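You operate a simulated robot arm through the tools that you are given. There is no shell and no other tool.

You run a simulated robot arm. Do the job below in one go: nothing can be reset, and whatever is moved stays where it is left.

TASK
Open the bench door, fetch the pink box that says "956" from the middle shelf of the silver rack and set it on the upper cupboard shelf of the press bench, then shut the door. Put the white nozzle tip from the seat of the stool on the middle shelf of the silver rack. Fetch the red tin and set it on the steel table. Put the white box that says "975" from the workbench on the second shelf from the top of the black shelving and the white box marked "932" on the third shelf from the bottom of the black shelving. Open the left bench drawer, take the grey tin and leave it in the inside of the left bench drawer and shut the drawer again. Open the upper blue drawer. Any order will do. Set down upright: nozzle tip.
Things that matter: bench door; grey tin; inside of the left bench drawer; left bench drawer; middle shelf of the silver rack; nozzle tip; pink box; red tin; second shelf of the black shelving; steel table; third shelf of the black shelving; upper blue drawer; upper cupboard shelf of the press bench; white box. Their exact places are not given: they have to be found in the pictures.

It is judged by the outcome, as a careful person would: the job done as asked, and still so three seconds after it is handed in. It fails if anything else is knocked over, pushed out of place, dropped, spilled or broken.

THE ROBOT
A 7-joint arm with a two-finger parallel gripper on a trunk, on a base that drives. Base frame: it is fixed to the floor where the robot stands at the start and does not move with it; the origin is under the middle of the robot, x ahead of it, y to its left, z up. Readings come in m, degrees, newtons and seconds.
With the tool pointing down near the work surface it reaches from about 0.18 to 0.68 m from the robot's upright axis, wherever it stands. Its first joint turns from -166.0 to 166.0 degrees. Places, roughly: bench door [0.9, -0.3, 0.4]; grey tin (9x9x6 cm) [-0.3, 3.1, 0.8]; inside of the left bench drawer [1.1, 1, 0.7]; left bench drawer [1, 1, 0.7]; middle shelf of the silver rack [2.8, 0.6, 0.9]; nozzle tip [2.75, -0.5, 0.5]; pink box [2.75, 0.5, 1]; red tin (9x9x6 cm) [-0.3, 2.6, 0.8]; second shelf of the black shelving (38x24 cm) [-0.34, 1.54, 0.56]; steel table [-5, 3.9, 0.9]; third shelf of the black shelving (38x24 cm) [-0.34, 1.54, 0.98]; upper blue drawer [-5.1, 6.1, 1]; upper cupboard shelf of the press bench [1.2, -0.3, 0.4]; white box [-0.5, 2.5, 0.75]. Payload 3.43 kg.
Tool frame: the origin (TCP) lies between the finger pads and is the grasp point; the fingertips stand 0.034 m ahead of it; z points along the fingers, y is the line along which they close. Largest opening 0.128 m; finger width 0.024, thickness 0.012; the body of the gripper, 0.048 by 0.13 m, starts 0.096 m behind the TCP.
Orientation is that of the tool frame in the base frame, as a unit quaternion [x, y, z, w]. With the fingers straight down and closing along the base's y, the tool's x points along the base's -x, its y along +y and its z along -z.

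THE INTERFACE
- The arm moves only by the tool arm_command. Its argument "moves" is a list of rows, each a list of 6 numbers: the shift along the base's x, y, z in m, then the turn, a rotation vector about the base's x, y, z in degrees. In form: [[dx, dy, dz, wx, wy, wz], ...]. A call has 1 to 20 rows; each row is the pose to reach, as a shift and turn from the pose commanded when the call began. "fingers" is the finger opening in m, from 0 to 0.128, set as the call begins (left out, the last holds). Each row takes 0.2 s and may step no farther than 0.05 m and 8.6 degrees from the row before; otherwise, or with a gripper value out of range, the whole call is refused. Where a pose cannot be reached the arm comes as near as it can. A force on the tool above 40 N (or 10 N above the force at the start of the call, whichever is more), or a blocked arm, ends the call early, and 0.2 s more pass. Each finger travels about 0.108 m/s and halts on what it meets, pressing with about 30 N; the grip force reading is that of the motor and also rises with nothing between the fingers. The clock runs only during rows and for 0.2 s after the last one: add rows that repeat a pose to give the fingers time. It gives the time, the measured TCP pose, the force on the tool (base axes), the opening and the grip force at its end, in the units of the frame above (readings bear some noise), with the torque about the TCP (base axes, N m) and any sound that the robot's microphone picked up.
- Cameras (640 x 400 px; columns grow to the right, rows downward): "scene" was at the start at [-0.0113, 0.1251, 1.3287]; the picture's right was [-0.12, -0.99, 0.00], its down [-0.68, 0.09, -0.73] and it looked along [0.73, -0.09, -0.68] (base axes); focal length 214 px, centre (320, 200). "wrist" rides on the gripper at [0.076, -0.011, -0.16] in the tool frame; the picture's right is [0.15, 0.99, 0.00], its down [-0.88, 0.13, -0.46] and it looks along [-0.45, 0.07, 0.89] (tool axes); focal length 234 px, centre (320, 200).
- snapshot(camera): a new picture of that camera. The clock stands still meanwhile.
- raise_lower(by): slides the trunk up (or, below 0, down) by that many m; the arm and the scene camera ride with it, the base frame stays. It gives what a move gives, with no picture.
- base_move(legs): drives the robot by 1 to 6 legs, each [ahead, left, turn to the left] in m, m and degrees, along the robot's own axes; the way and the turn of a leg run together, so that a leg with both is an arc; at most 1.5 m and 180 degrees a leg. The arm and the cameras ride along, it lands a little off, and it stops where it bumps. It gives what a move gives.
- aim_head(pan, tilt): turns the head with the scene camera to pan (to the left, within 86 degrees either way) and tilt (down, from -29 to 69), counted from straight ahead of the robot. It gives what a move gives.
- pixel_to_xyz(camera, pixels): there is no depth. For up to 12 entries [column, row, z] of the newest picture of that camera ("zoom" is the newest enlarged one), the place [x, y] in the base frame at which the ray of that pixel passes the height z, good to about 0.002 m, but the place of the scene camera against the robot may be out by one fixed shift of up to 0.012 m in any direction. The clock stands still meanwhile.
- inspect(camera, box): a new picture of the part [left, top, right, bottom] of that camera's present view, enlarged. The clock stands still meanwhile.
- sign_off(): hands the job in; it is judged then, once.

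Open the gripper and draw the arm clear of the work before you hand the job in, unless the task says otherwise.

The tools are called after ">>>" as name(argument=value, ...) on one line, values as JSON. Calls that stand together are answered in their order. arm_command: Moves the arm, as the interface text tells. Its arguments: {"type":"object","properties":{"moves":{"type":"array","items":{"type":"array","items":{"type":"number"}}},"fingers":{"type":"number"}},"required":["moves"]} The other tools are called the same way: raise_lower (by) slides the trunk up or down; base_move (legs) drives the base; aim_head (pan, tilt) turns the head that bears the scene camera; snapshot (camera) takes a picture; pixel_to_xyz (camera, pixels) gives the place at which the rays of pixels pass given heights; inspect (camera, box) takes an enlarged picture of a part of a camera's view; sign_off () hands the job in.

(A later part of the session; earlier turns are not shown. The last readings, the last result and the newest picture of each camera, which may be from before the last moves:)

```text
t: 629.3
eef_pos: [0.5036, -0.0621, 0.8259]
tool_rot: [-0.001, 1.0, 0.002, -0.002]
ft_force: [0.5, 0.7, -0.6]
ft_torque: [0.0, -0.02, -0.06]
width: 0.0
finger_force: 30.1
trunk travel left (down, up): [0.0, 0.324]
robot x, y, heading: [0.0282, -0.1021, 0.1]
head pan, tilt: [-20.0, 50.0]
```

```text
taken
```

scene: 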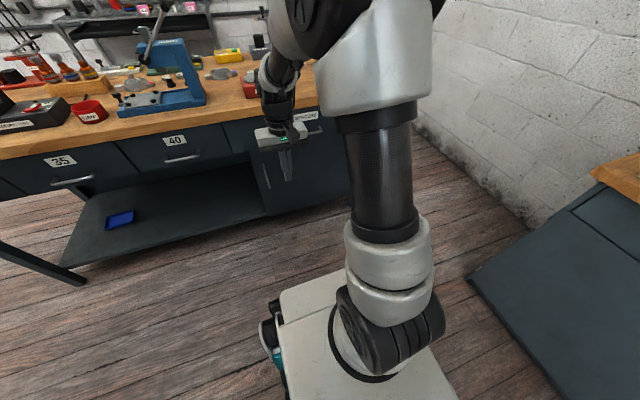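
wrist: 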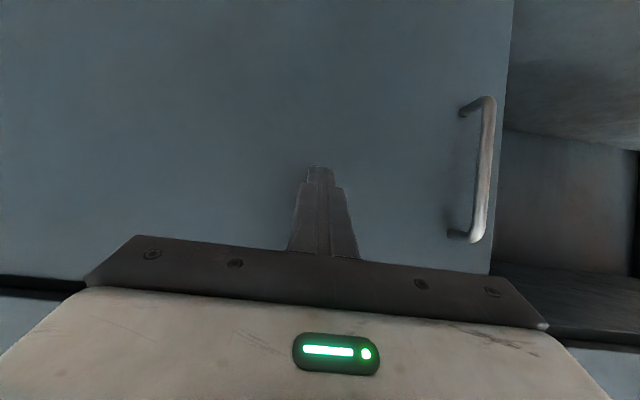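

I drive: x to 0.17, left along the aisle past the shelving, out to open floor, and turn to face the workbench.

>>> base_move(legs=[[0.14, 0, 0], [0, 1.3, 0], [0, 0.85, 0]])

>>> base_move(legs=[[0.45, 0.4, 0], [0, 0, 90], [0, 0, 90], [0, -0.15, 0]])

>>> raise_lower(by=0.25)

>>> aim_head(pan=-25, tilt=20)

>>> snapshot(camera="scene")

```text
t: 651.1
eef_pos: [0.6146, 2.0962, 0.8263]
tool_rot: [-0.013, 1.0, 0.003, -0.002]
ft_force: [0.6, 1.0, 0.5]
ft_torque: [0.0, 0.02, 0.02]
width: 0.0
finger_force: 29.8
trunk travel left (down, up): [0.0, 0.324]
robot x, y, heading: [0.1358, 2.045, 1.4]
head pan, tilt: [-20.0, 50.0]
```

```text
t: 664.8
eef_pos: [0.1046, 2.5592, 0.8251]
tool_rot: [1.0, -0.008, 0.003, 0.003]
ft_force: [1.0, -0.5, 0.2]
ft_torque: [-0.03, 0.02, 0.01]
width: 0.0
finger_force: 29.7
trunk travel left (down, up): [0.0, 0.324]
robot x, y, heading: [0.5833, 2.5912, 179.0]
head pan, tilt: [-20.0, 50.0]
```

```text
t: 667.4
eef_pos: [0.1051, 2.5588, 1.0772]
tool_rot: [1.0, -0.009, 0.002, 0.002]
ft_force: [-0.3, -0.2, -0.3]
ft_torque: [0.01, -0.01, -0.02]
width: 0.0
finger_force: 29.6
trunk travel left (down, up): [-0.25, 0.074]
robot x, y, heading: [0.5828, 2.5896, 178.9]
head pan, tilt: [-20.0, 50.0]
```

```text
t: 668.3
eef_pos: [0.105, 2.5589, 1.0772]
tool_rot: [1.0, -0.008, 0.001, 0.002]
ft_force: [-0.3, -0.2, -0.5]
ft_torque: [-0.02, -0.04, -0.05]
width: 0.0
finger_force: 29.8
trunk travel left (down, up): [-0.25, 0.074]
robot x, y, heading: [0.5745, 2.5885, 178.9]
head pan, tilt: [-25.0, 20.0]
```

```text
taken
```

scene: 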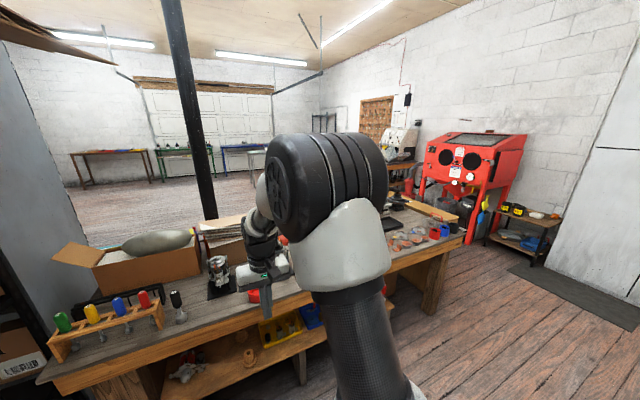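

I'm facing the workbench at (0.575, 2.589). I drive 0.29 m closer and look down with the wrist camera for the red tin.

>>> base_move(legs=[[0.29, 0, 0.8]])

>>> snapshot(camera="wrist")

>>> aim_head(pan=0, tilt=50)

>>> snapshot(camera="scene")

```text
t: 670.3
eef_pos: [-0.1853, 2.558, 1.0771]
tool_rot: [1.0, -0.004, 0.002, 0.003]
ft_force: [-1.0, -0.8, -0.8]
ft_torque: [0.01, 0.0, -0.02]
width: 0.0
finger_force: 30.5
trunk travel left (down, up): [-0.25, 0.074]
robot x, y, heading: [0.2932, 2.5948, 179.3]
head pan, tilt: [-25.0, 20.0]
```

```text
taken
```

wrist: 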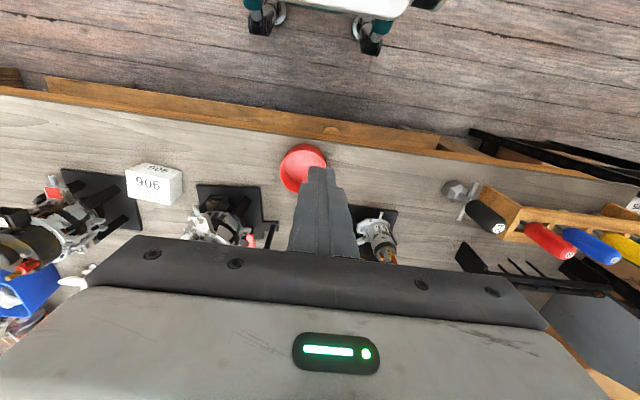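

```text
t: 671.3
eef_pos: [-0.1844, 2.5576, 1.0762]
tool_rot: [1.0, -0.003, 0.002, 0.002]
ft_force: [-0.6, -0.5, 0.4]
ft_torque: [0.0, 0.01, 0.02]
width: 0.0
finger_force: 30.5
trunk travel left (down, up): [-0.25, 0.074]
robot x, y, heading: [0.2946, 2.595, 179.3]
head pan, tilt: [0.0, 50.0]
```

```text
taken
```

scene: 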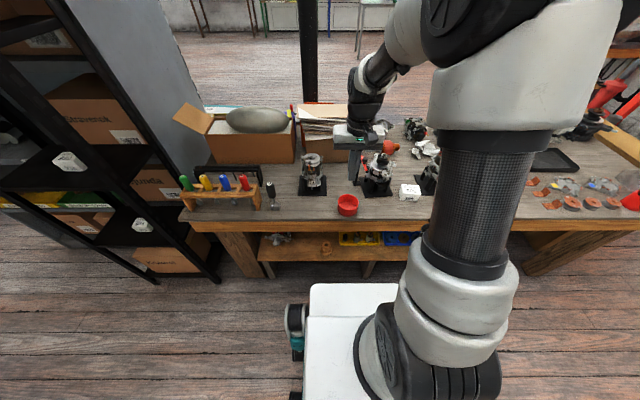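

The red tin is at (302, 165), partly hidden by the closed fingers. I open them and zoom to cast its rim.

>>> arm_command(moves=[[0, 0, 0, 0, 0, 0], [0, 0, 0, 0, 0, 0], [0, 0, 0, 0, 0, 0], [0, 0, 0, 0, 0, 0]], fingers=0.124)

>>> inspect(camera="wrist", box=[240, 120, 368, 200])

>>> pixel_to_xyz(camera="zoom", pixels=[[320, 200, 0.85], [200, 200, 0.85], [440, 200, 0.85], [320, 320, 0.85]])

```text
t: 672.3
eef_pos: [-0.1844, 2.558, 1.077]
tool_rot: [1.0, -0.004, 0.002, 0.003]
ft_force: [0.4, 0.4, -0.5]
ft_torque: [0.02, 0.01, 0.01]
width: 0.1242
finger_force: 0.1
trunk travel left (down, up): [-0.25, 0.074]
robot x, y, heading: [0.2951, 2.5938, 179.4]
head pan, tilt: [0.0, 50.0]
```

```text
5.00 times, centred on (304, 160) of wrist
```

zoom: 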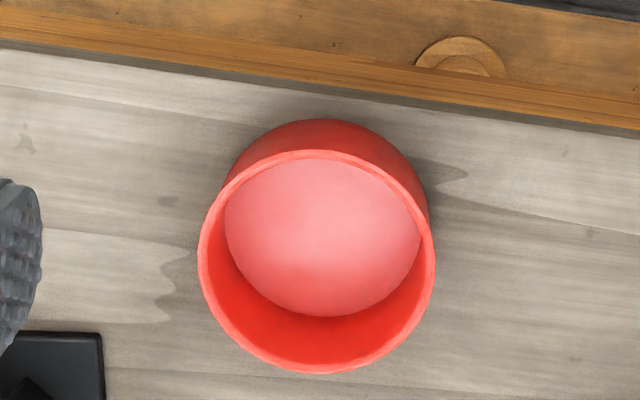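

```text
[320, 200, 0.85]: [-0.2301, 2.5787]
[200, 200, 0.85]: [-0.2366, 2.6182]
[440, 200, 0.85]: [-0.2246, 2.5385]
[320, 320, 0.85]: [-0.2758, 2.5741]
```

The tin's centre is (-0.254, 2.577), with the alternator's base corner at about (-0.288, 2.647), clear of the finger's path. I move over it and descend to z 0.885 for a check.

>>> arm_command(moves=[[-0.035, 0.01, 0, 0, 0, 0], [-0.0695, 0.019, 0, 0, 0, 0], [-0.0695, 0.019, -0.045, 0, 0, 0], [-0.0695, 0.019, -0.09, 0, 0, 0], [-0.0695, 0.019, -0.135, 0, 0, 0], [-0.0695, 0.019, -0.175, 0, 0, 0], [-0.0695, 0.019, -0.19, 0, 0, 0], [-0.0695, 0.019, -0.19, 0, 0, 0]], fingers=0.116)

>>> snapshot(camera="wrist")

```text
t: 674.1
eef_pos: [-0.2542, 2.5763, 0.8867]
tool_rot: [1.0, -0.004, 0.002, 0.002]
ft_force: [-1.4, 0.0, 0.2]
ft_torque: [-0.01, 0.01, 0.01]
width: 0.1159
finger_force: 0.0
trunk travel left (down, up): [-0.25, 0.074]
robot x, y, heading: [0.2901, 2.5931, 179.4]
head pan, tilt: [0.0, 50.0]
```

```text
taken
```

wrist: 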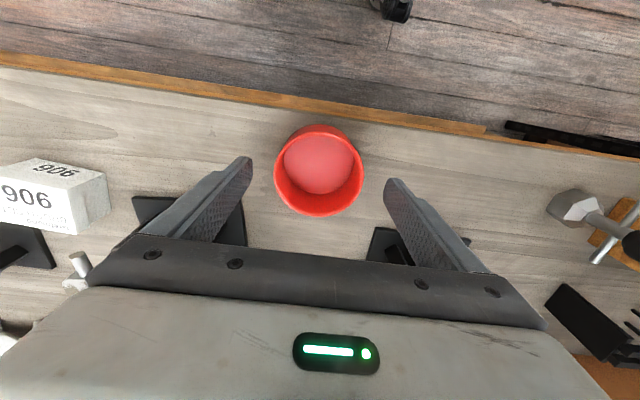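

The tin is centred, but the alternator's plate edge shows at (190, 198) near the left finger. I cast it before descending.

>>> pixel_to_xyz(camera="wrist", pixels=[[135, 198, 0.797], [190, 199, 0.797], [240, 207, 0.797], [375, 230, 0.797], [300, 140, 0.85], [318, 215, 0.85]])

```text
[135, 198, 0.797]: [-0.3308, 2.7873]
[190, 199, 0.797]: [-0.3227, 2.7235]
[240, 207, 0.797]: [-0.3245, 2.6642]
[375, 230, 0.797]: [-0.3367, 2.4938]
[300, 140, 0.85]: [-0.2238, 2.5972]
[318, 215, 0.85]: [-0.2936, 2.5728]
```

The plate edge is at x -0.325, well clear. I descend 0.055 m, close on the tin and lift.

>>> arm_command(moves=[[0, 0, -0.025, 0, 0, 0], [0, 0, -0.045, 0, 0, 0], [0, 0, -0.055, 0, 0, 0], [0, 0, -0.055, 0, 0, 0]], fingers=0.116)

>>> arm_command(moves=[[0, 0, 0, 0, 0, 0], [0, 0, 0, 0, 0, 0], [0, 0, 0, 0, 0, 0], [0, 0, 0, 0, 0, 0]], fingers=0.0)

>>> arm_command(moves=[[0, 0, 0.03, 0, 0, 0], [0, 0, 0.07, 0, 0, 0], [0, 0, 0.11, 0, 0, 0], [0.02, 0, 0.15, 0, 0, 0], [0.05, 0, 0.18, 0, 0, 0], [0.08, 0, 0.21, 0, 0, 0], [0.11, 0, 0.23, 0, 0, 0]], fingers=0.0)

>>> snapshot(camera="wrist")

```text
t: 675.1
eef_pos: [-0.254, 2.5773, 0.8333]
tool_rot: [1.0, -0.003, 0.002, 0.002]
ft_force: [0.2, 0.6, -0.4]
ft_torque: [0.02, -0.03, 0.04]
width: 0.1161
finger_force: 0.1
trunk travel left (down, up): [-0.25, 0.074]
robot x, y, heading: [0.2934, 2.5958, 179.5]
head pan, tilt: [0.0, 50.0]
```

```text
t: 676.1
eef_pos: [-0.253, 2.5776, 0.8328]
tool_rot: [1.0, -0.003, 0.002, 0.003]
ft_force: [-0.8, -0.8, 0.5]
ft_torque: [0.03, 0.04, 0.02]
width: 0.0849
finger_force: 30.5
trunk travel left (down, up): [-0.25, 0.074]
robot x, y, heading: [0.2912, 2.5892, 179.5]
head pan, tilt: [0.0, 50.0]
```

```text
t: 677.7
eef_pos: [-0.1436, 2.5773, 1.0601]
tool_rot: [1.0, -0.004, 0.002, 0.002]
ft_force: [-0.4, -0.2, -0.8]
ft_torque: [-0.03, 0.0, 0.01]
width: 0.085
finger_force: 30.5
trunk travel left (down, up): [-0.25, 0.074]
robot x, y, heading: [0.2886, 2.5934, 179.7]
head pan, tilt: [0.0, 50.0]
```

```text
taken
```

wrist: 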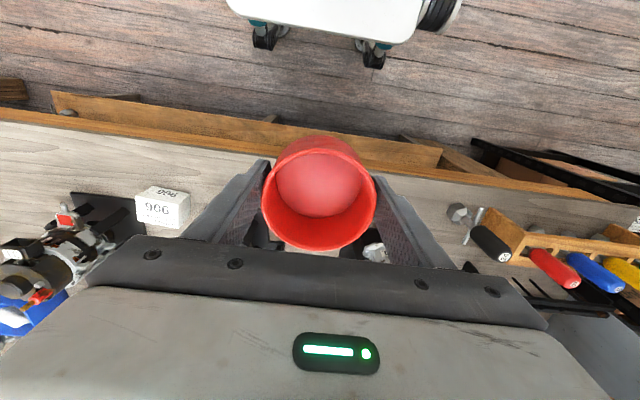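

The red tin is held (0.085). I back off, turn to face +y, drive past the workbench's end and look to the left for a way to the steel table.

>>> base_move(legs=[[-0.4, 0, 0], [0, 0, -90], [1.4, 0, 0]])

>>> aim_head(pan=75, tilt=20)

>>> snapshot(camera="scene")

>>> aim_head(pan=30, tilt=20)

>>> snapshot(camera="scene")

```text
t: 690.7
eef_pos: [0.651, 4.44, 1.0606]
tool_rot: [0.712, -0.702, 0.0, 0.003]
ft_force: [-0.2, -0.3, -1.7]
ft_torque: [0.0, 0.03, 0.0]
width: 0.0847
finger_force: 30.2
trunk travel left (down, up): [-0.25, 0.074]
robot x, y, heading: [0.6807, 4.0061, 90.9]
head pan, tilt: [0.0, 50.0]
```

```text
t: 692.2
eef_pos: [0.6524, 4.4409, 1.0612]
tool_rot: [0.712, -0.702, -0.001, 0.004]
ft_force: [-0.2, 0.0, -0.2]
ft_torque: [-0.03, 0.0, 0.01]
width: 0.0847
finger_force: 30.2
trunk travel left (down, up): [-0.25, 0.074]
robot x, y, heading: [0.6769, 4.0064, 90.9]
head pan, tilt: [75.0, 20.0]
```

```text
taken
```

scene: 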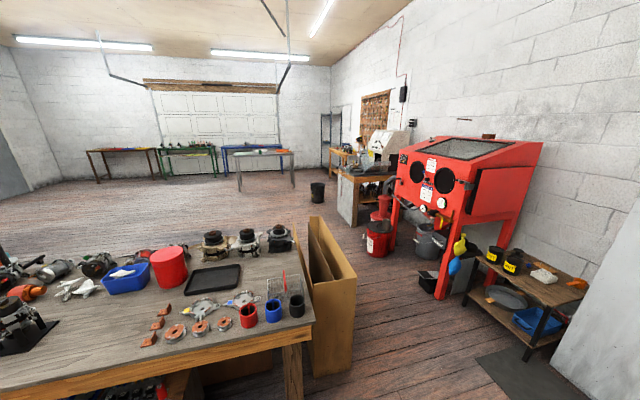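

```text
t: 693.3
eef_pos: [0.6517, 4.4401, 1.0611]
tool_rot: [0.712, -0.702, -0.001, 0.003]
ft_force: [1.1, -0.3, -0.9]
ft_torque: [-0.01, 0.02, -0.02]
width: 0.0849
finger_force: 30.1
trunk travel left (down, up): [-0.25, 0.074]
robot x, y, heading: [0.6788, 4.0077, 90.8]
head pan, tilt: [30.0, 20.0]
```

```text
taken
```

scene: 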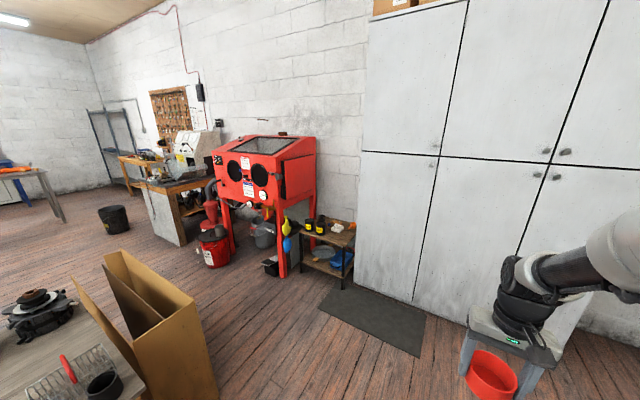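

There is a passage between the cardboard leaning at the workbench's end and the red blaster. I retake that view and cast floor points to measure it.

>>> aim_head(pan=75, tilt=20)

>>> snapshot(camera="scene")

>>> pixel_to_xyz(camera="scene", pixels=[[355, 355, 0.0], [318, 378, 0.0], [378, 257, 0.0], [440, 298, 0.0], [527, 360, 0.0], [318, 203, 0.0], [352, 226, 0.0], [238, 191, 0.0], [293, 187, 0.0], [220, 182, 0.0], [300, 395, 0.0], [430, 290, 0.0]])

>>> inspect(camera="scene", box=[80, 100, 336, 260])

```text
t: 694.4
eef_pos: [0.6515, 4.4406, 1.0616]
tool_rot: [0.712, -0.702, -0.001, 0.003]
ft_force: [0.5, -0.4, -1.1]
ft_torque: [0.02, -0.02, 0.02]
width: 0.0848
finger_force: 29.7
trunk travel left (down, up): [-0.25, 0.074]
robot x, y, heading: [0.6747, 4.0028, 90.7]
head pan, tilt: [75.0, 20.0]
```

```text
taken
```

scene: 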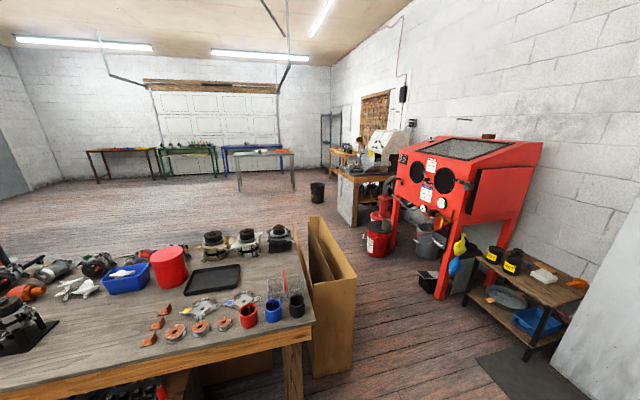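

```text
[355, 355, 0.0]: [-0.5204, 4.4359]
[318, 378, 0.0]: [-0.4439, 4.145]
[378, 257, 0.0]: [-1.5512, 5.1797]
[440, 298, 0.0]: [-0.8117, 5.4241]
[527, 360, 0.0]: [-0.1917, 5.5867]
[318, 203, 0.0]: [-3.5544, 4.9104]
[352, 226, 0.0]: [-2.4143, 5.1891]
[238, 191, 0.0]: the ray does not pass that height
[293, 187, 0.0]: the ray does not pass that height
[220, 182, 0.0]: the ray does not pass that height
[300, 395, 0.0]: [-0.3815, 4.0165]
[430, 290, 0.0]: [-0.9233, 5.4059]
```

```text
2.50 times, centred on (208, 180) of scene
```

zoom: 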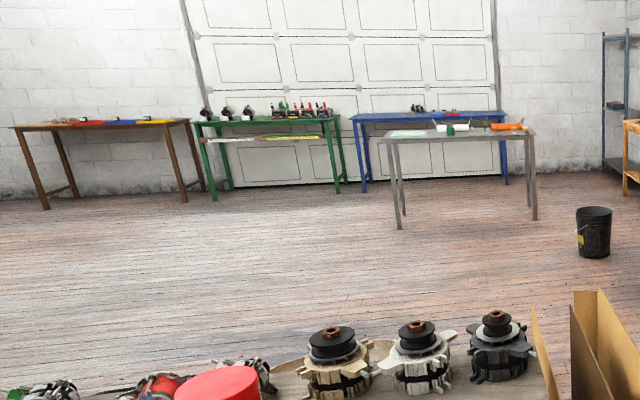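

The passage runs from y 4.44 (cardboard) to 5.18 (red bucket), enough for the 0.6 m base centred at y ≈ 4.80. I drive to y 4.8, turn to face -x and look ahead.

>>> base_move(legs=[[0.79, 0, -0.7], [0, 0, 90]])

>>> aim_head(pan=0, tilt=35)

>>> snapshot(camera="scene")

```text
t: 702.6
eef_pos: [0.2367, 4.7902, 1.0605]
tool_rot: [1.0, -0.009, 0.001, 0.003]
ft_force: [-0.6, -0.9, 0.0]
ft_torque: [0.0, 0.0, 0.01]
width: 0.0848
finger_force: 30.3
trunk travel left (down, up): [-0.25, 0.074]
robot x, y, heading: [0.6724, 4.8017, 179.0]
head pan, tilt: [75.0, 20.0]
```

```text
t: 704.1
eef_pos: [0.2372, 4.7891, 1.0604]
tool_rot: [1.0, -0.008, 0.002, 0.003]
ft_force: [-0.9, 0.3, -0.7]
ft_torque: [-0.02, -0.05, -0.02]
width: 0.0849
finger_force: 30.1
trunk travel left (down, up): [-0.25, 0.074]
robot x, y, heading: [0.6762, 4.799, 178.8]
head pan, tilt: [0.0, 35.0]
```

```text
taken
```

scene: 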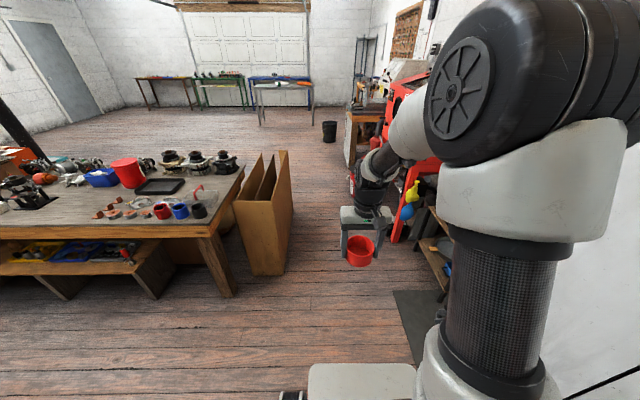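

The elbow sticks out to the right, toward the blaster. I measure the blaster's near edge and legs before passing.

>>> inspect(camera="scene", box=[330, 60, 458, 260])

>>> pixel_to_xyz(camera="scene", pixels=[[397, 242, 0.0], [352, 180, 0.0], [355, 168, 0.0], [416, 205, 0.5], [283, 272, 0.0], [292, 155, 0.9], [250, 276, 0.0], [395, 85, 1.2], [395, 85, 1.0]])

```text
2.00 times, centred on (394, 160) of scene
```

zoom: 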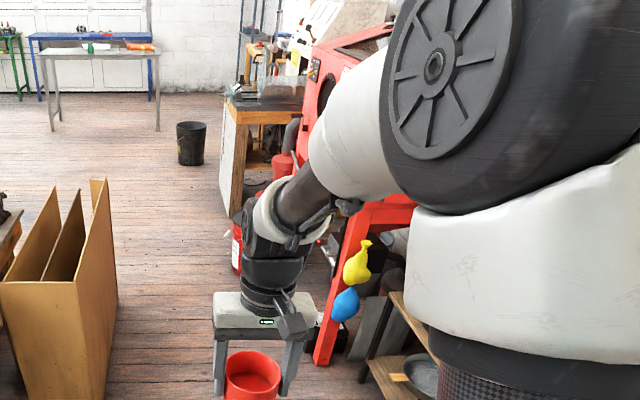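

```text
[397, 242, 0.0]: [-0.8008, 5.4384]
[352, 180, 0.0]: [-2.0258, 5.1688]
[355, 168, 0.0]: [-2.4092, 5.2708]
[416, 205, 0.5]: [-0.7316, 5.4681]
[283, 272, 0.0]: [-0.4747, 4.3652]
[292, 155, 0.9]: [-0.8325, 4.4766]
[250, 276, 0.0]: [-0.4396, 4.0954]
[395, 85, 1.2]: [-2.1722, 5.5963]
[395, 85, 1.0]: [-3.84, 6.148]
```

Blaster leg at y 5.44, bench panel and bucket at y ≈ 5.17, cardboard at y ≤ 4.48. I move the hand slightly to the right so the elbow comes more over the robot's centre.

>>> arm_command(moves=[[0, 0.035, 0, 0, 0, 0], [0, 0.07, 0, 0, 0, 0], [0, 0.105, 0, 0, 0, 0], [0, 0.14, 0, 0, 0, 0], [0, 0.16, 0, 0, 0, 0]], fingers=0.0)

>>> snapshot(camera="scene")

```text
t: 705.3
eef_pos: [0.2375, 4.9489, 1.0597]
tool_rot: [1.0, -0.009, 0.003, 0.003]
ft_force: [-0.7, -0.8, -1.3]
ft_torque: [-0.01, 0.0, 0.0]
width: 0.0846
finger_force: 30.1
trunk travel left (down, up): [-0.25, 0.074]
robot x, y, heading: [0.6722, 4.7988, 178.6]
head pan, tilt: [0.0, 35.0]
```

```text
taken
```

scene: 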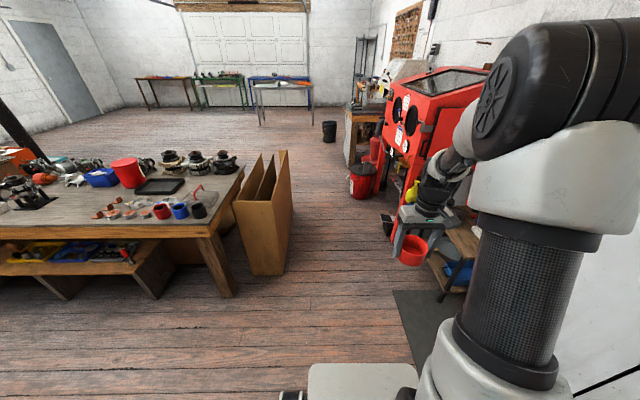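

Both moved right; I move the hand to the left instead.

>>> arm_command(moves=[[0, -0.04, 0, 0, 0, 0], [0, -0.08, 0, 0, 0, 0], [0, -0.12, 0, 0, 0, 0], [0, -0.16, 0, 0, 0, 0], [0, -0.2, 0, 0, 0, 0], [0, -0.24, 0, 0, 0, 0], [0, -0.28, 0, 0, 0, 0], [0, -0.32, 0, 0, 0, 0], [0, -0.35, 0, 0, 0, 0]], fingers=0.0)

>>> snapshot(camera="scene")

```text
t: 707.3
eef_pos: [0.2365, 4.5972, 1.0617]
tool_rot: [1.0, -0.009, 0.002, 0.003]
ft_force: [-0.3, 0.8, -1.5]
ft_torque: [0.01, -0.01, -0.01]
width: 0.0848
finger_force: 30.0
trunk travel left (down, up): [-0.25, 0.074]
robot x, y, heading: [0.675, 4.7989, 179.0]
head pan, tilt: [0.0, 35.0]
```

```text
taken
```

scene: 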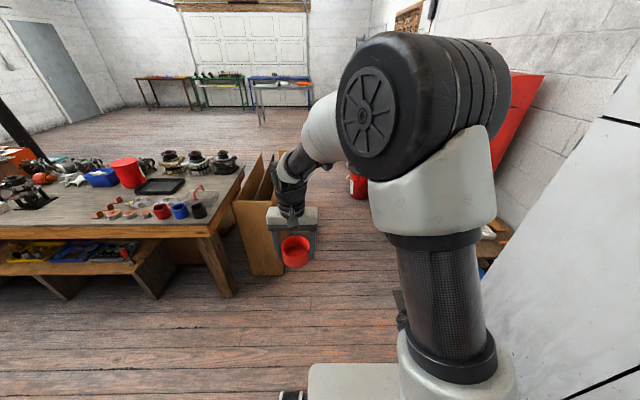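

Better: the elbow is now near the centre and the hand at y 4.6 is above the cardboard's level. I straighten the heading and drive through the passage in two legs.

>>> base_move(legs=[[0.7, 0, 1.0], [0.65, 0, 0]])

>>> snapshot(camera="scene")

```text
t: 714.3
eef_pos: [-1.1056, 4.6147, 1.0614]
tool_rot: [1.0, -0.004, 0.002, 0.002]
ft_force: [-0.2, -0.7, -0.7]
ft_torque: [0.01, -0.02, -0.01]
width: 0.0849
finger_force: 30.0
trunk travel left (down, up): [-0.25, 0.074]
robot x, y, heading: [-0.6729, 4.8216, 179.3]
head pan, tilt: [0.0, 35.0]
```

```text
taken
```

scene: 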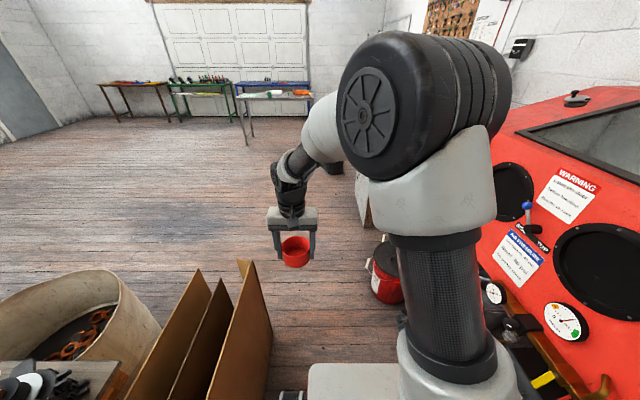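

In the passage with clearance on both sides. I continue 0.55 m with a slight shift left, away from the red bucket.

>>> base_move(legs=[[0.55, 0.035, 0.7]])

>>> snapshot(camera="scene")

```text
t: 717.4
eef_pos: [-1.6427, 4.5641, 1.0606]
tool_rot: [1.0, 0.011, 0.002, 0.002]
ft_force: [0.3, 0.7, -1.5]
ft_torque: [-0.01, 0.02, 0.01]
width: 0.085
finger_force: 30.1
trunk travel left (down, up): [-0.25, 0.074]
robot x, y, heading: [-1.2145, 4.7836, -178.5]
head pan, tilt: [0.0, 35.0]
```

```text
taken
```

scene: 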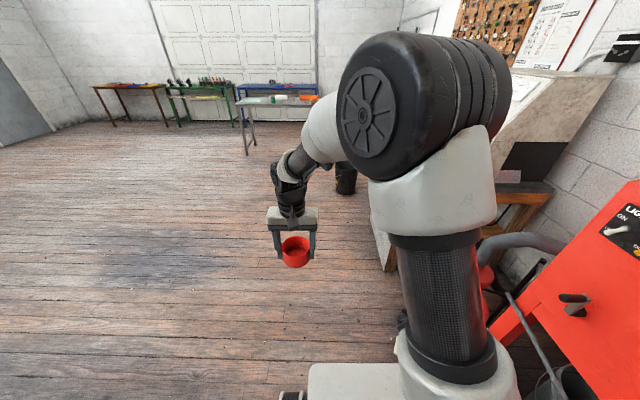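

Through the passage. I drive on toward the steel table, drifting left to y ≈ 4.3, and stop about 1.3 m short to look.

>>> base_move(legs=[[1.4, 0.35, -1.5], [0.9, 0.1, 0]])

>>> aim_head(pan=10, tilt=30)

>>> snapshot(camera="scene")

>>> aim_head(pan=-60, tilt=20)

>>> snapshot(camera="scene")

```text
t: 719.4
eef_pos: [-1.7766, 4.5299, 1.0615]
tool_rot: [1.0, 0.008, 0.002, 0.003]
ft_force: [0.0, -0.4, -0.3]
ft_torque: [-0.01, 0.04, 0.02]
width: 0.0845
finger_force: 30.1
trunk travel left (down, up): [-0.25, 0.074]
robot x, y, heading: [-1.3473, 4.7445, -179.1]
head pan, tilt: [0.0, 35.0]
stopped in leg 1: the robot was blocked; the commanded pose is now the measured one
```

```text
t: 720.1
eef_pos: [-1.7756, 4.5301, 1.0611]
tool_rot: [1.0, 0.007, 0.002, 0.002]
ft_force: [0.5, 0.4, -0.9]
ft_torque: [0.01, -0.01, 0.0]
width: 0.085
finger_force: 30.1
trunk travel left (down, up): [-0.25, 0.074]
robot x, y, heading: [-1.3456, 4.749, -179.2]
head pan, tilt: [10.0, 30.0]
```

```text
taken
```

scene: 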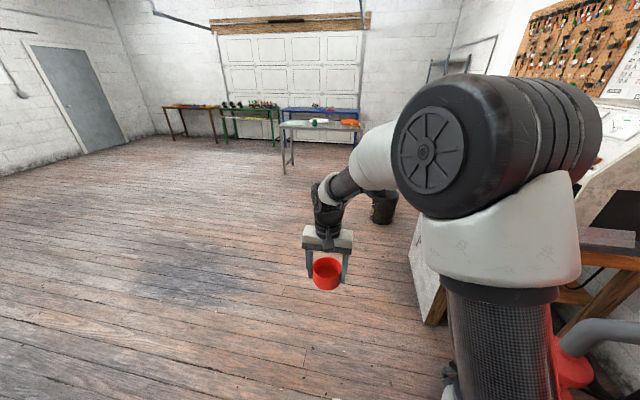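

```text
t: 721.5
eef_pos: [-1.7774, 4.5294, 1.0614]
tool_rot: [1.0, 0.008, 0.003, 0.003]
ft_force: [-0.1, 0.0, 0.3]
ft_torque: [0.01, 0.0, 0.01]
width: 0.0847
finger_force: 29.9
trunk travel left (down, up): [-0.25, 0.074]
robot x, y, heading: [-1.3456, 4.747, -179.5]
head pan, tilt: [-60.0, 20.0]
```

```text
taken
```

scene: 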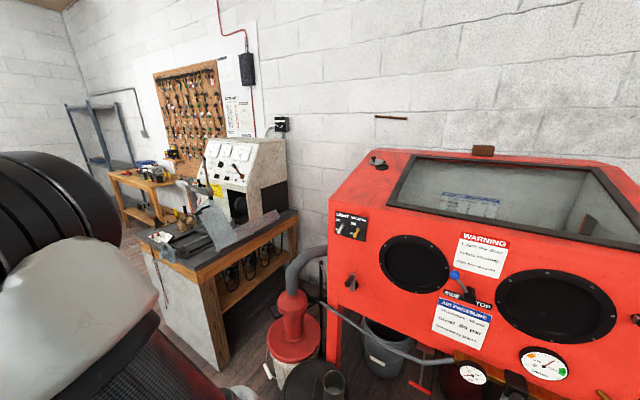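

The base was blocked while shifting left. I look down on the left side to see what it touched.

>>> aim_head(pan=86, tilt=50)

>>> snapshot(camera="scene")

>>> pixel_to_xyz(camera="scene", pixels=[[320, 300, 0.0], [200, 300, 0.0], [100, 300, 0.0]])

>>> aim_head(pan=-86, tilt=60)

>>> snapshot(camera="scene")

```text
t: 723.8
eef_pos: [-1.7762, 4.5303, 1.0612]
tool_rot: [1.0, 0.008, 0.003, 0.003]
ft_force: [-0.2, 0.7, -0.3]
ft_torque: [-0.01, 0.0, 0.0]
width: 0.0846
finger_force: 30.2
trunk travel left (down, up): [-0.25, 0.074]
robot x, y, heading: [-1.3442, 4.7475, -179.4]
head pan, tilt: [85.9, 50.0]
```

```text
taken
```

scene: 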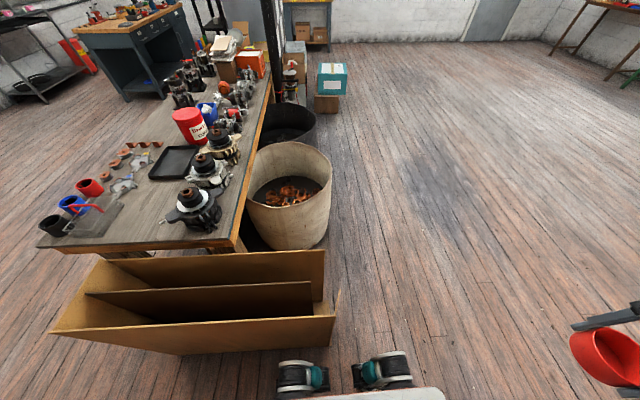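

```text
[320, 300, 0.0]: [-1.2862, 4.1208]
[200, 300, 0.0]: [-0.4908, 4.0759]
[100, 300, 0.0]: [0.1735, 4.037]
```

```text
t: 726.4
eef_pos: [-1.7762, 4.529, 1.061]
tool_rot: [1.0, 0.008, 0.002, 0.002]
ft_force: [-0.3, 0.4, -0.5]
ft_torque: [-0.03, -0.01, -0.01]
width: 0.085
finger_force: 30.1
trunk travel left (down, up): [-0.25, 0.074]
robot x, y, heading: [-1.3446, 4.7492, -179.2]
head pan, tilt: [-85.9, 60.0]
```

```text
taken
```

scene: 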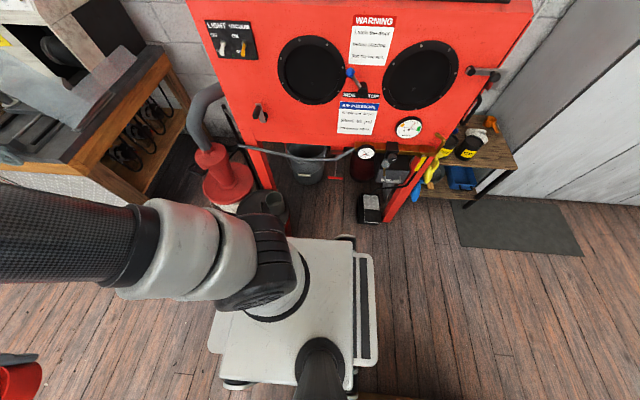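

I cast floor points of the black pail (270, 230), red vacuum (225, 205) and can (372, 222) on the right to see which is closest.

>>> pixel_to_xyz(camera="scene", pixels=[[275, 232, 0.0], [285, 215, 0.3], [222, 207, 0.0], [375, 223, 0.0], [270, 188, 0.0], [385, 222, 0.0], [345, 238, 0.3], [228, 385, 0.05], [355, 236, 0.05]])

>>> inspect(camera="scene", box=[180, 140, 420, 290])

```text
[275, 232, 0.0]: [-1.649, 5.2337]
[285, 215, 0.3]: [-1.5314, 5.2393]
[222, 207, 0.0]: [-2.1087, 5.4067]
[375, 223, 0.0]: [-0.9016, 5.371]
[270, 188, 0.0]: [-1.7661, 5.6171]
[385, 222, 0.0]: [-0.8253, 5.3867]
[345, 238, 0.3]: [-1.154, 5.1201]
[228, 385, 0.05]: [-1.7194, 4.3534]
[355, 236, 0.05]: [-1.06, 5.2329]
```

```text
2.67 times, centred on (300, 215) of scene
```

zoom: 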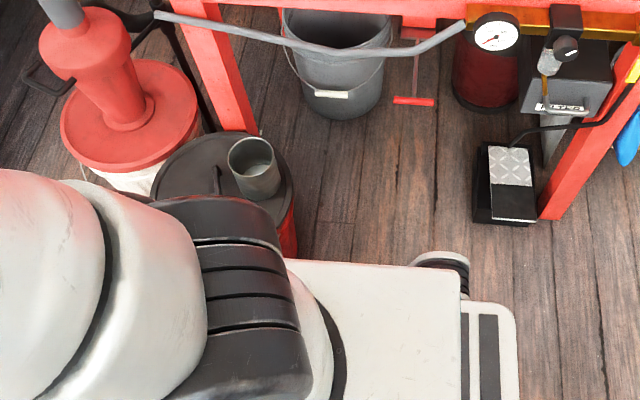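

A red canister with a black lid and a cup stands right against the robot's front right side; that is what blocked the turn. I move the base slightly left, straight away from it, and check both sides.

>>> base_move(legs=[[0, 0.04, 0]])

>>> inspect(camera="scene", box=[180, 140, 420, 290])

>>> aim_head(pan=86, tilt=60)

>>> snapshot(camera="scene")

>>> pixel_to_xyz(camera="scene", pixels=[[330, 280, 0.0], [320, 250, 0.0], [300, 300, 0.0]])

```text
t: 727.5
eef_pos: [-1.7765, 4.4902, 1.0604]
tool_rot: [1.0, 0.008, 0.002, 0.002]
ft_force: [0.4, 0.2, -1.0]
ft_torque: [0.0, 0.04, 0.02]
width: 0.0851
finger_force: 30.5
trunk travel left (down, up): [-0.25, 0.074]
robot x, y, heading: [-1.346, 4.7049, -179.1]
head pan, tilt: [-85.9, 60.0]
```

```text
2.67 times, centred on (300, 215) of scene
```

zoom: 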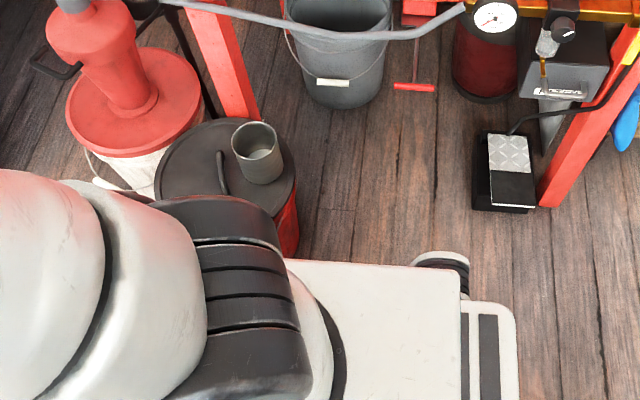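

```text
t: 730.1
eef_pos: [-1.7765, 4.4901, 1.0609]
tool_rot: [1.0, 0.008, 0.003, 0.002]
ft_force: [-0.5, -0.1, -0.6]
ft_torque: [-0.01, 0.02, -0.02]
width: 0.0846
finger_force: 30.2
trunk travel left (down, up): [-0.25, 0.074]
robot x, y, heading: [-1.3453, 4.7109, -179.4]
head pan, tilt: [85.9, 60.0]
```

```text
taken
```

scene: 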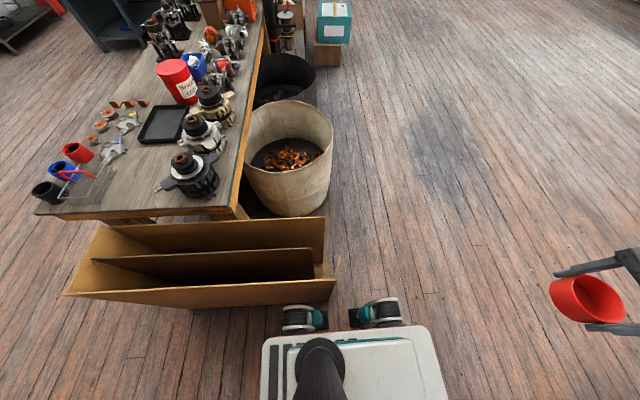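

```text
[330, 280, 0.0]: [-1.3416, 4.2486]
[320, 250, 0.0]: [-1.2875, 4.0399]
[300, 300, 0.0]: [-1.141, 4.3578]
```

There is now a gap on the right, and the cardboard is just beside the left rear wheel. I go straight ahead 0.5 m with no sideways motion.

>>> base_move(legs=[[0.5, 0, 0]])

>>> snapshot(camera="scene")

>>> aim_head(pan=-86, tilt=55)

>>> snapshot(camera="scene")

```text
t: 733.0
eef_pos: [-2.2846, 4.4868, 1.06]
tool_rot: [1.0, 0.005, 0.002, 0.003]
ft_force: [1.4, -0.5, -0.3]
ft_torque: [-0.05, 0.0, -0.02]
width: 0.0847
finger_force: 30.6
trunk travel left (down, up): [-0.25, 0.074]
robot x, y, heading: [-1.8518, 4.7008, -179.8]
head pan, tilt: [85.9, 60.0]
```

```text
taken
```

scene: 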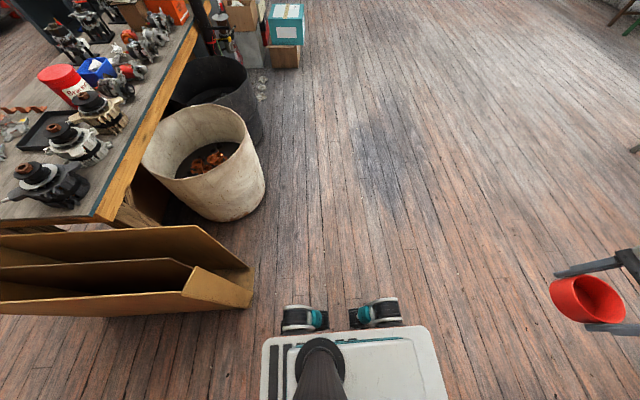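

```text
t: 735.6
eef_pos: [-2.2839, 4.4874, 1.0611]
tool_rot: [1.0, 0.004, 0.002, 0.002]
ft_force: [0.1, -0.2, -1.1]
ft_torque: [0.0, -0.03, -0.01]
width: 0.085
finger_force: 30.6
trunk travel left (down, up): [-0.25, 0.074]
robot x, y, heading: [-1.8541, 4.7047, -179.7]
head pan, tilt: [-85.9, 55.0]
```

```text
taken
```

scene: 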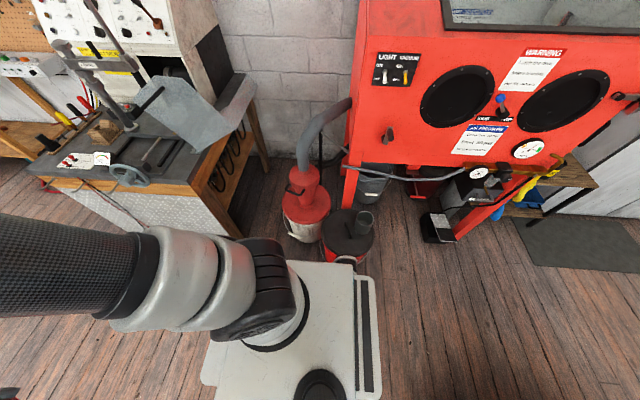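

Clear of the canister and the cardboard. I head on toward the table, shifting left to keep away from the black bin at (-3.55, 4.91).

>>> base_move(legs=[[0.7, 0.35, 0], [0.7, 0.2, 0]])

>>> aim_head(pan=10, tilt=30)

>>> snapshot(camera="scene")

>>> aim_head(pan=-55, tilt=20)

>>> snapshot(camera="scene")

```text
t: 743.4
eef_pos: [-3.6883, 3.9374, 1.0606]
tool_rot: [1.0, 0.003, 0.002, 0.003]
ft_force: [0.4, 0.2, -1.1]
ft_torque: [-0.01, -0.02, -0.01]
width: 0.0848
finger_force: 29.9
trunk travel left (down, up): [-0.25, 0.074]
robot x, y, heading: [-3.2565, 4.1505, -179.8]
head pan, tilt: [-85.9, 55.0]
```

```text
t: 745.1
eef_pos: [-3.6886, 3.9374, 1.0599]
tool_rot: [1.0, 0.002, 0.003, 0.002]
ft_force: [-0.2, 0.5, -0.8]
ft_torque: [-0.03, -0.03, 0.0]
width: 0.0848
finger_force: 29.2
trunk travel left (down, up): [-0.25, 0.074]
robot x, y, heading: [-3.255, 4.1529, -179.6]
head pan, tilt: [10.0, 30.0]
```

```text
taken
```

scene: 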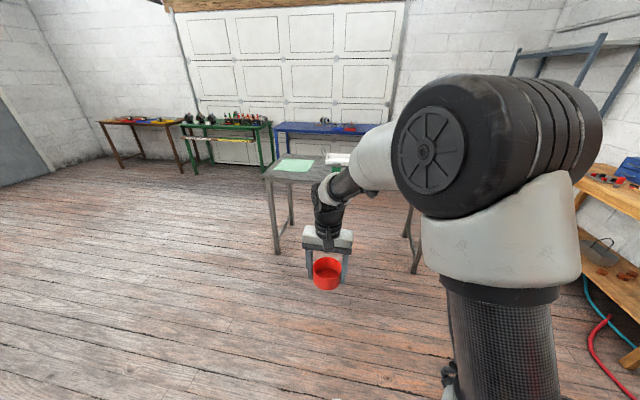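

```text
t: 746.5
eef_pos: [-3.6884, 3.9372, 1.0612]
tool_rot: [1.0, 0.003, 0.004, 0.003]
ft_force: [0.2, -0.1, -0.9]
ft_torque: [0.0, -0.01, -0.01]
width: 0.085
finger_force: 29.9
trunk travel left (down, up): [-0.25, 0.074]
robot x, y, heading: [-3.2556, 4.1485, -179.6]
head pan, tilt: [-55.0, 20.0]
```

```text
taken
```

scene: 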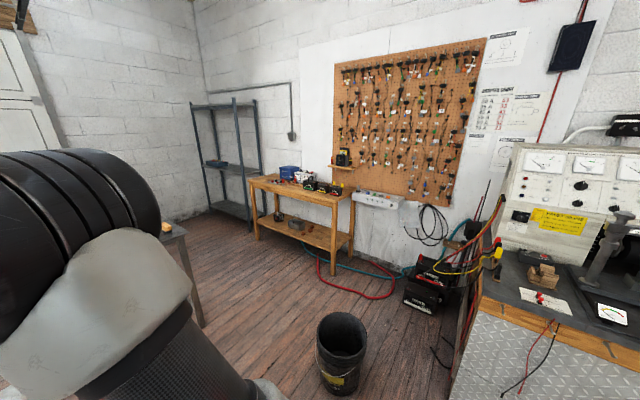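

The steel table is ahead with a green sheet on its left part. I cast its front edge, then drive nearer to view the top with the wrist camera.

>>> aim_head(pan=10, tilt=30)

>>> snapshot(camera="scene")

>>> pixel_to_xyz(camera="scene", pixels=[[265, 178, 0.9], [277, 254, 0.0], [415, 272, 0.0], [292, 224, 0.0], [285, 158, 0.9], [320, 180, 0.9]])

>>> inspect(camera="scene", box=[240, 130, 400, 230])

```text
t: 747.9
eef_pos: [-3.6887, 3.9366, 1.0607]
tool_rot: [1.0, 0.002, 0.003, 0.002]
ft_force: [0.3, -0.4, 0.2]
ft_torque: [0.04, -0.03, 0.01]
width: 0.085
finger_force: 30.2
trunk travel left (down, up): [-0.25, 0.074]
robot x, y, heading: [-3.2556, 4.1541, -179.8]
head pan, tilt: [10.0, 30.0]
```

```text
taken
```

scene: 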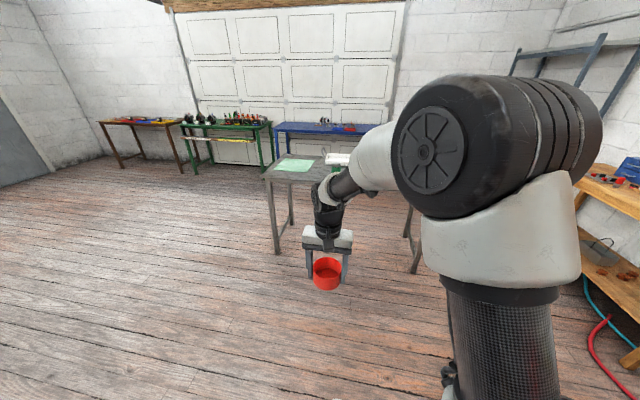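

```text
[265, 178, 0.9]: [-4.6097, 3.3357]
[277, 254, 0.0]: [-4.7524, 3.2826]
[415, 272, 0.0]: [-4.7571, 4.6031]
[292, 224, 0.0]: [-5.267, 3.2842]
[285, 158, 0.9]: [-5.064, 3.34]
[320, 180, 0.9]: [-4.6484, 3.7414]
```

```text
4.00 times, centred on (320, 180) of scene
```

zoom: 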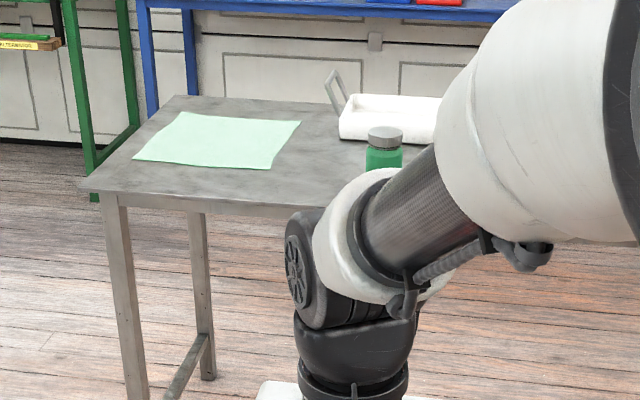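

The table top is about z 0.84, spanning x -4.73…-5.29, y 3.27…4.6, with a green sheet on the left, a green jar and a white tray toward the middle. I drive 0.8 m closer and look from above.

>>> base_move(legs=[[0.85, 0, 0]])

>>> snapshot(camera="wrist")

>>> snapshot(camera="scene")

```text
t: 752.4
eef_pos: [-4.5316, 3.9327, 1.0609]
tool_rot: [1.0, 0.004, 0.003, 0.003]
ft_force: [0.0, 0.7, -0.4]
ft_torque: [0.0, -0.04, -0.01]
width: 0.0847
finger_force: 29.8
trunk travel left (down, up): [-0.25, 0.074]
robot x, y, heading: [-4.1001, 4.1452, -180.0]
head pan, tilt: [10.0, 30.0]
```

```text
taken
```

wrist: 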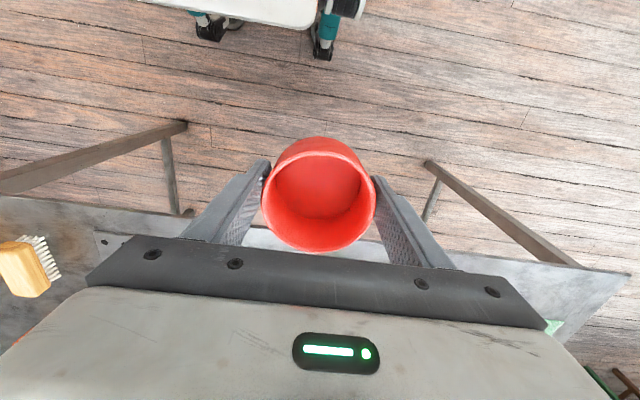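

```text
taken
```

scene: 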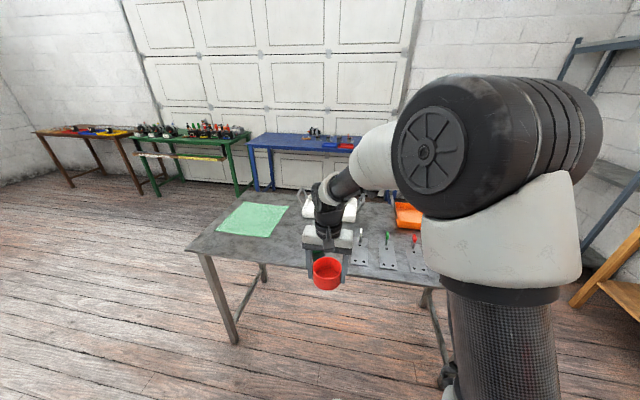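

The left front of the table, right of the green sheet, looks free around (285, 240). I zoom and cast to pick the spot.

>>> inspect(camera="scene", box=[180, 180, 436, 340])

>>> pixel_to_xyz(camera="scene", pixels=[[286, 240, 0.84], [187, 250, 0.84], [268, 237, 0.84], [289, 206, 0.84], [300, 262, 0.84], [236, 342, 0.0], [445, 362, 0.0], [355, 262, 0.84]])

```text
2.50 times, centred on (308, 260) of scene
```

zoom: 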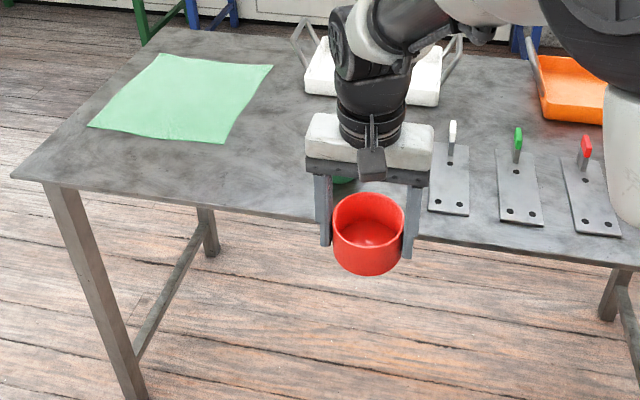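

```text
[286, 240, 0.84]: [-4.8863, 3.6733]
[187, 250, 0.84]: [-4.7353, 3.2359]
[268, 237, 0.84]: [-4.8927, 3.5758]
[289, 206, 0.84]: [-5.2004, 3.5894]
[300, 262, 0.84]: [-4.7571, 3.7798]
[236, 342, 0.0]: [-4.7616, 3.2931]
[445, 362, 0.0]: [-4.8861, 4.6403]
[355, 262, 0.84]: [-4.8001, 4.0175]
```

The spot (-4.87, 3.69) is free, between the sheet and the jar. I shift the base left 0.245 m and ahead 0.2 m, then view from above.

>>> base_move(legs=[[0, 0.245, 0], [0.2, 0, 0]])

>>> snapshot(camera="wrist")

>>> snapshot(camera="scene")

```text
t: 756.5
eef_pos: [-4.7281, 3.6863, 1.0606]
tool_rot: [1.0, 0.006, 0.002, 0.003]
ft_force: [-0.3, 0.4, -0.2]
ft_torque: [0.02, 0.01, -0.02]
width: 0.0849
finger_force: 30.0
trunk travel left (down, up): [-0.25, 0.074]
robot x, y, heading: [-4.2927, 3.8997, -179.5]
head pan, tilt: [10.0, 30.0]
```

```text
taken
```

wrist: 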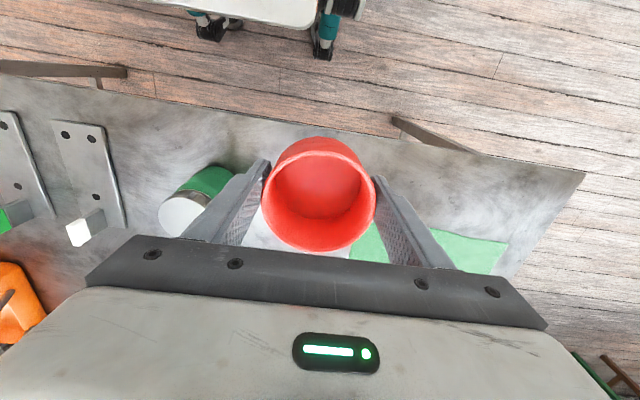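

```text
taken
```

scene: 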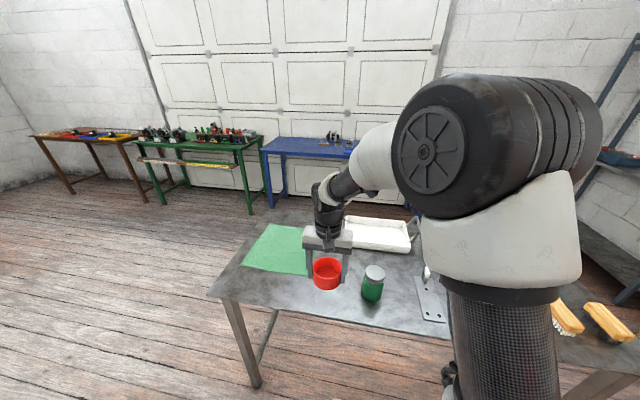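

The jar shows at (190, 205) and the sheet's corner near (370, 230) in the wrist view. I cast them at the table height.

>>> pixel_to_xyz(camera="wrist", pixels=[[232, 172, 0.84], [215, 165, 0.84], [165, 215, 0.95], [205, 200, 0.95], [378, 222, 0.84], [350, 258, 0.84], [508, 242, 0.84], [400, 135, 0.84], [240, 140, 0.84], [585, 172, 0.84]])

```text
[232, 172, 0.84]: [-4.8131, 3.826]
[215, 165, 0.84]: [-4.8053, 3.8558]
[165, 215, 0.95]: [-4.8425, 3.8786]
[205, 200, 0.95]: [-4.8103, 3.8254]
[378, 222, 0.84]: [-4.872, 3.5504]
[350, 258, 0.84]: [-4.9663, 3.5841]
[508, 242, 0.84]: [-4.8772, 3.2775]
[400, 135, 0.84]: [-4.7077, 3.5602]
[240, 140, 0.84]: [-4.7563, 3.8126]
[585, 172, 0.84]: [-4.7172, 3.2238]
```

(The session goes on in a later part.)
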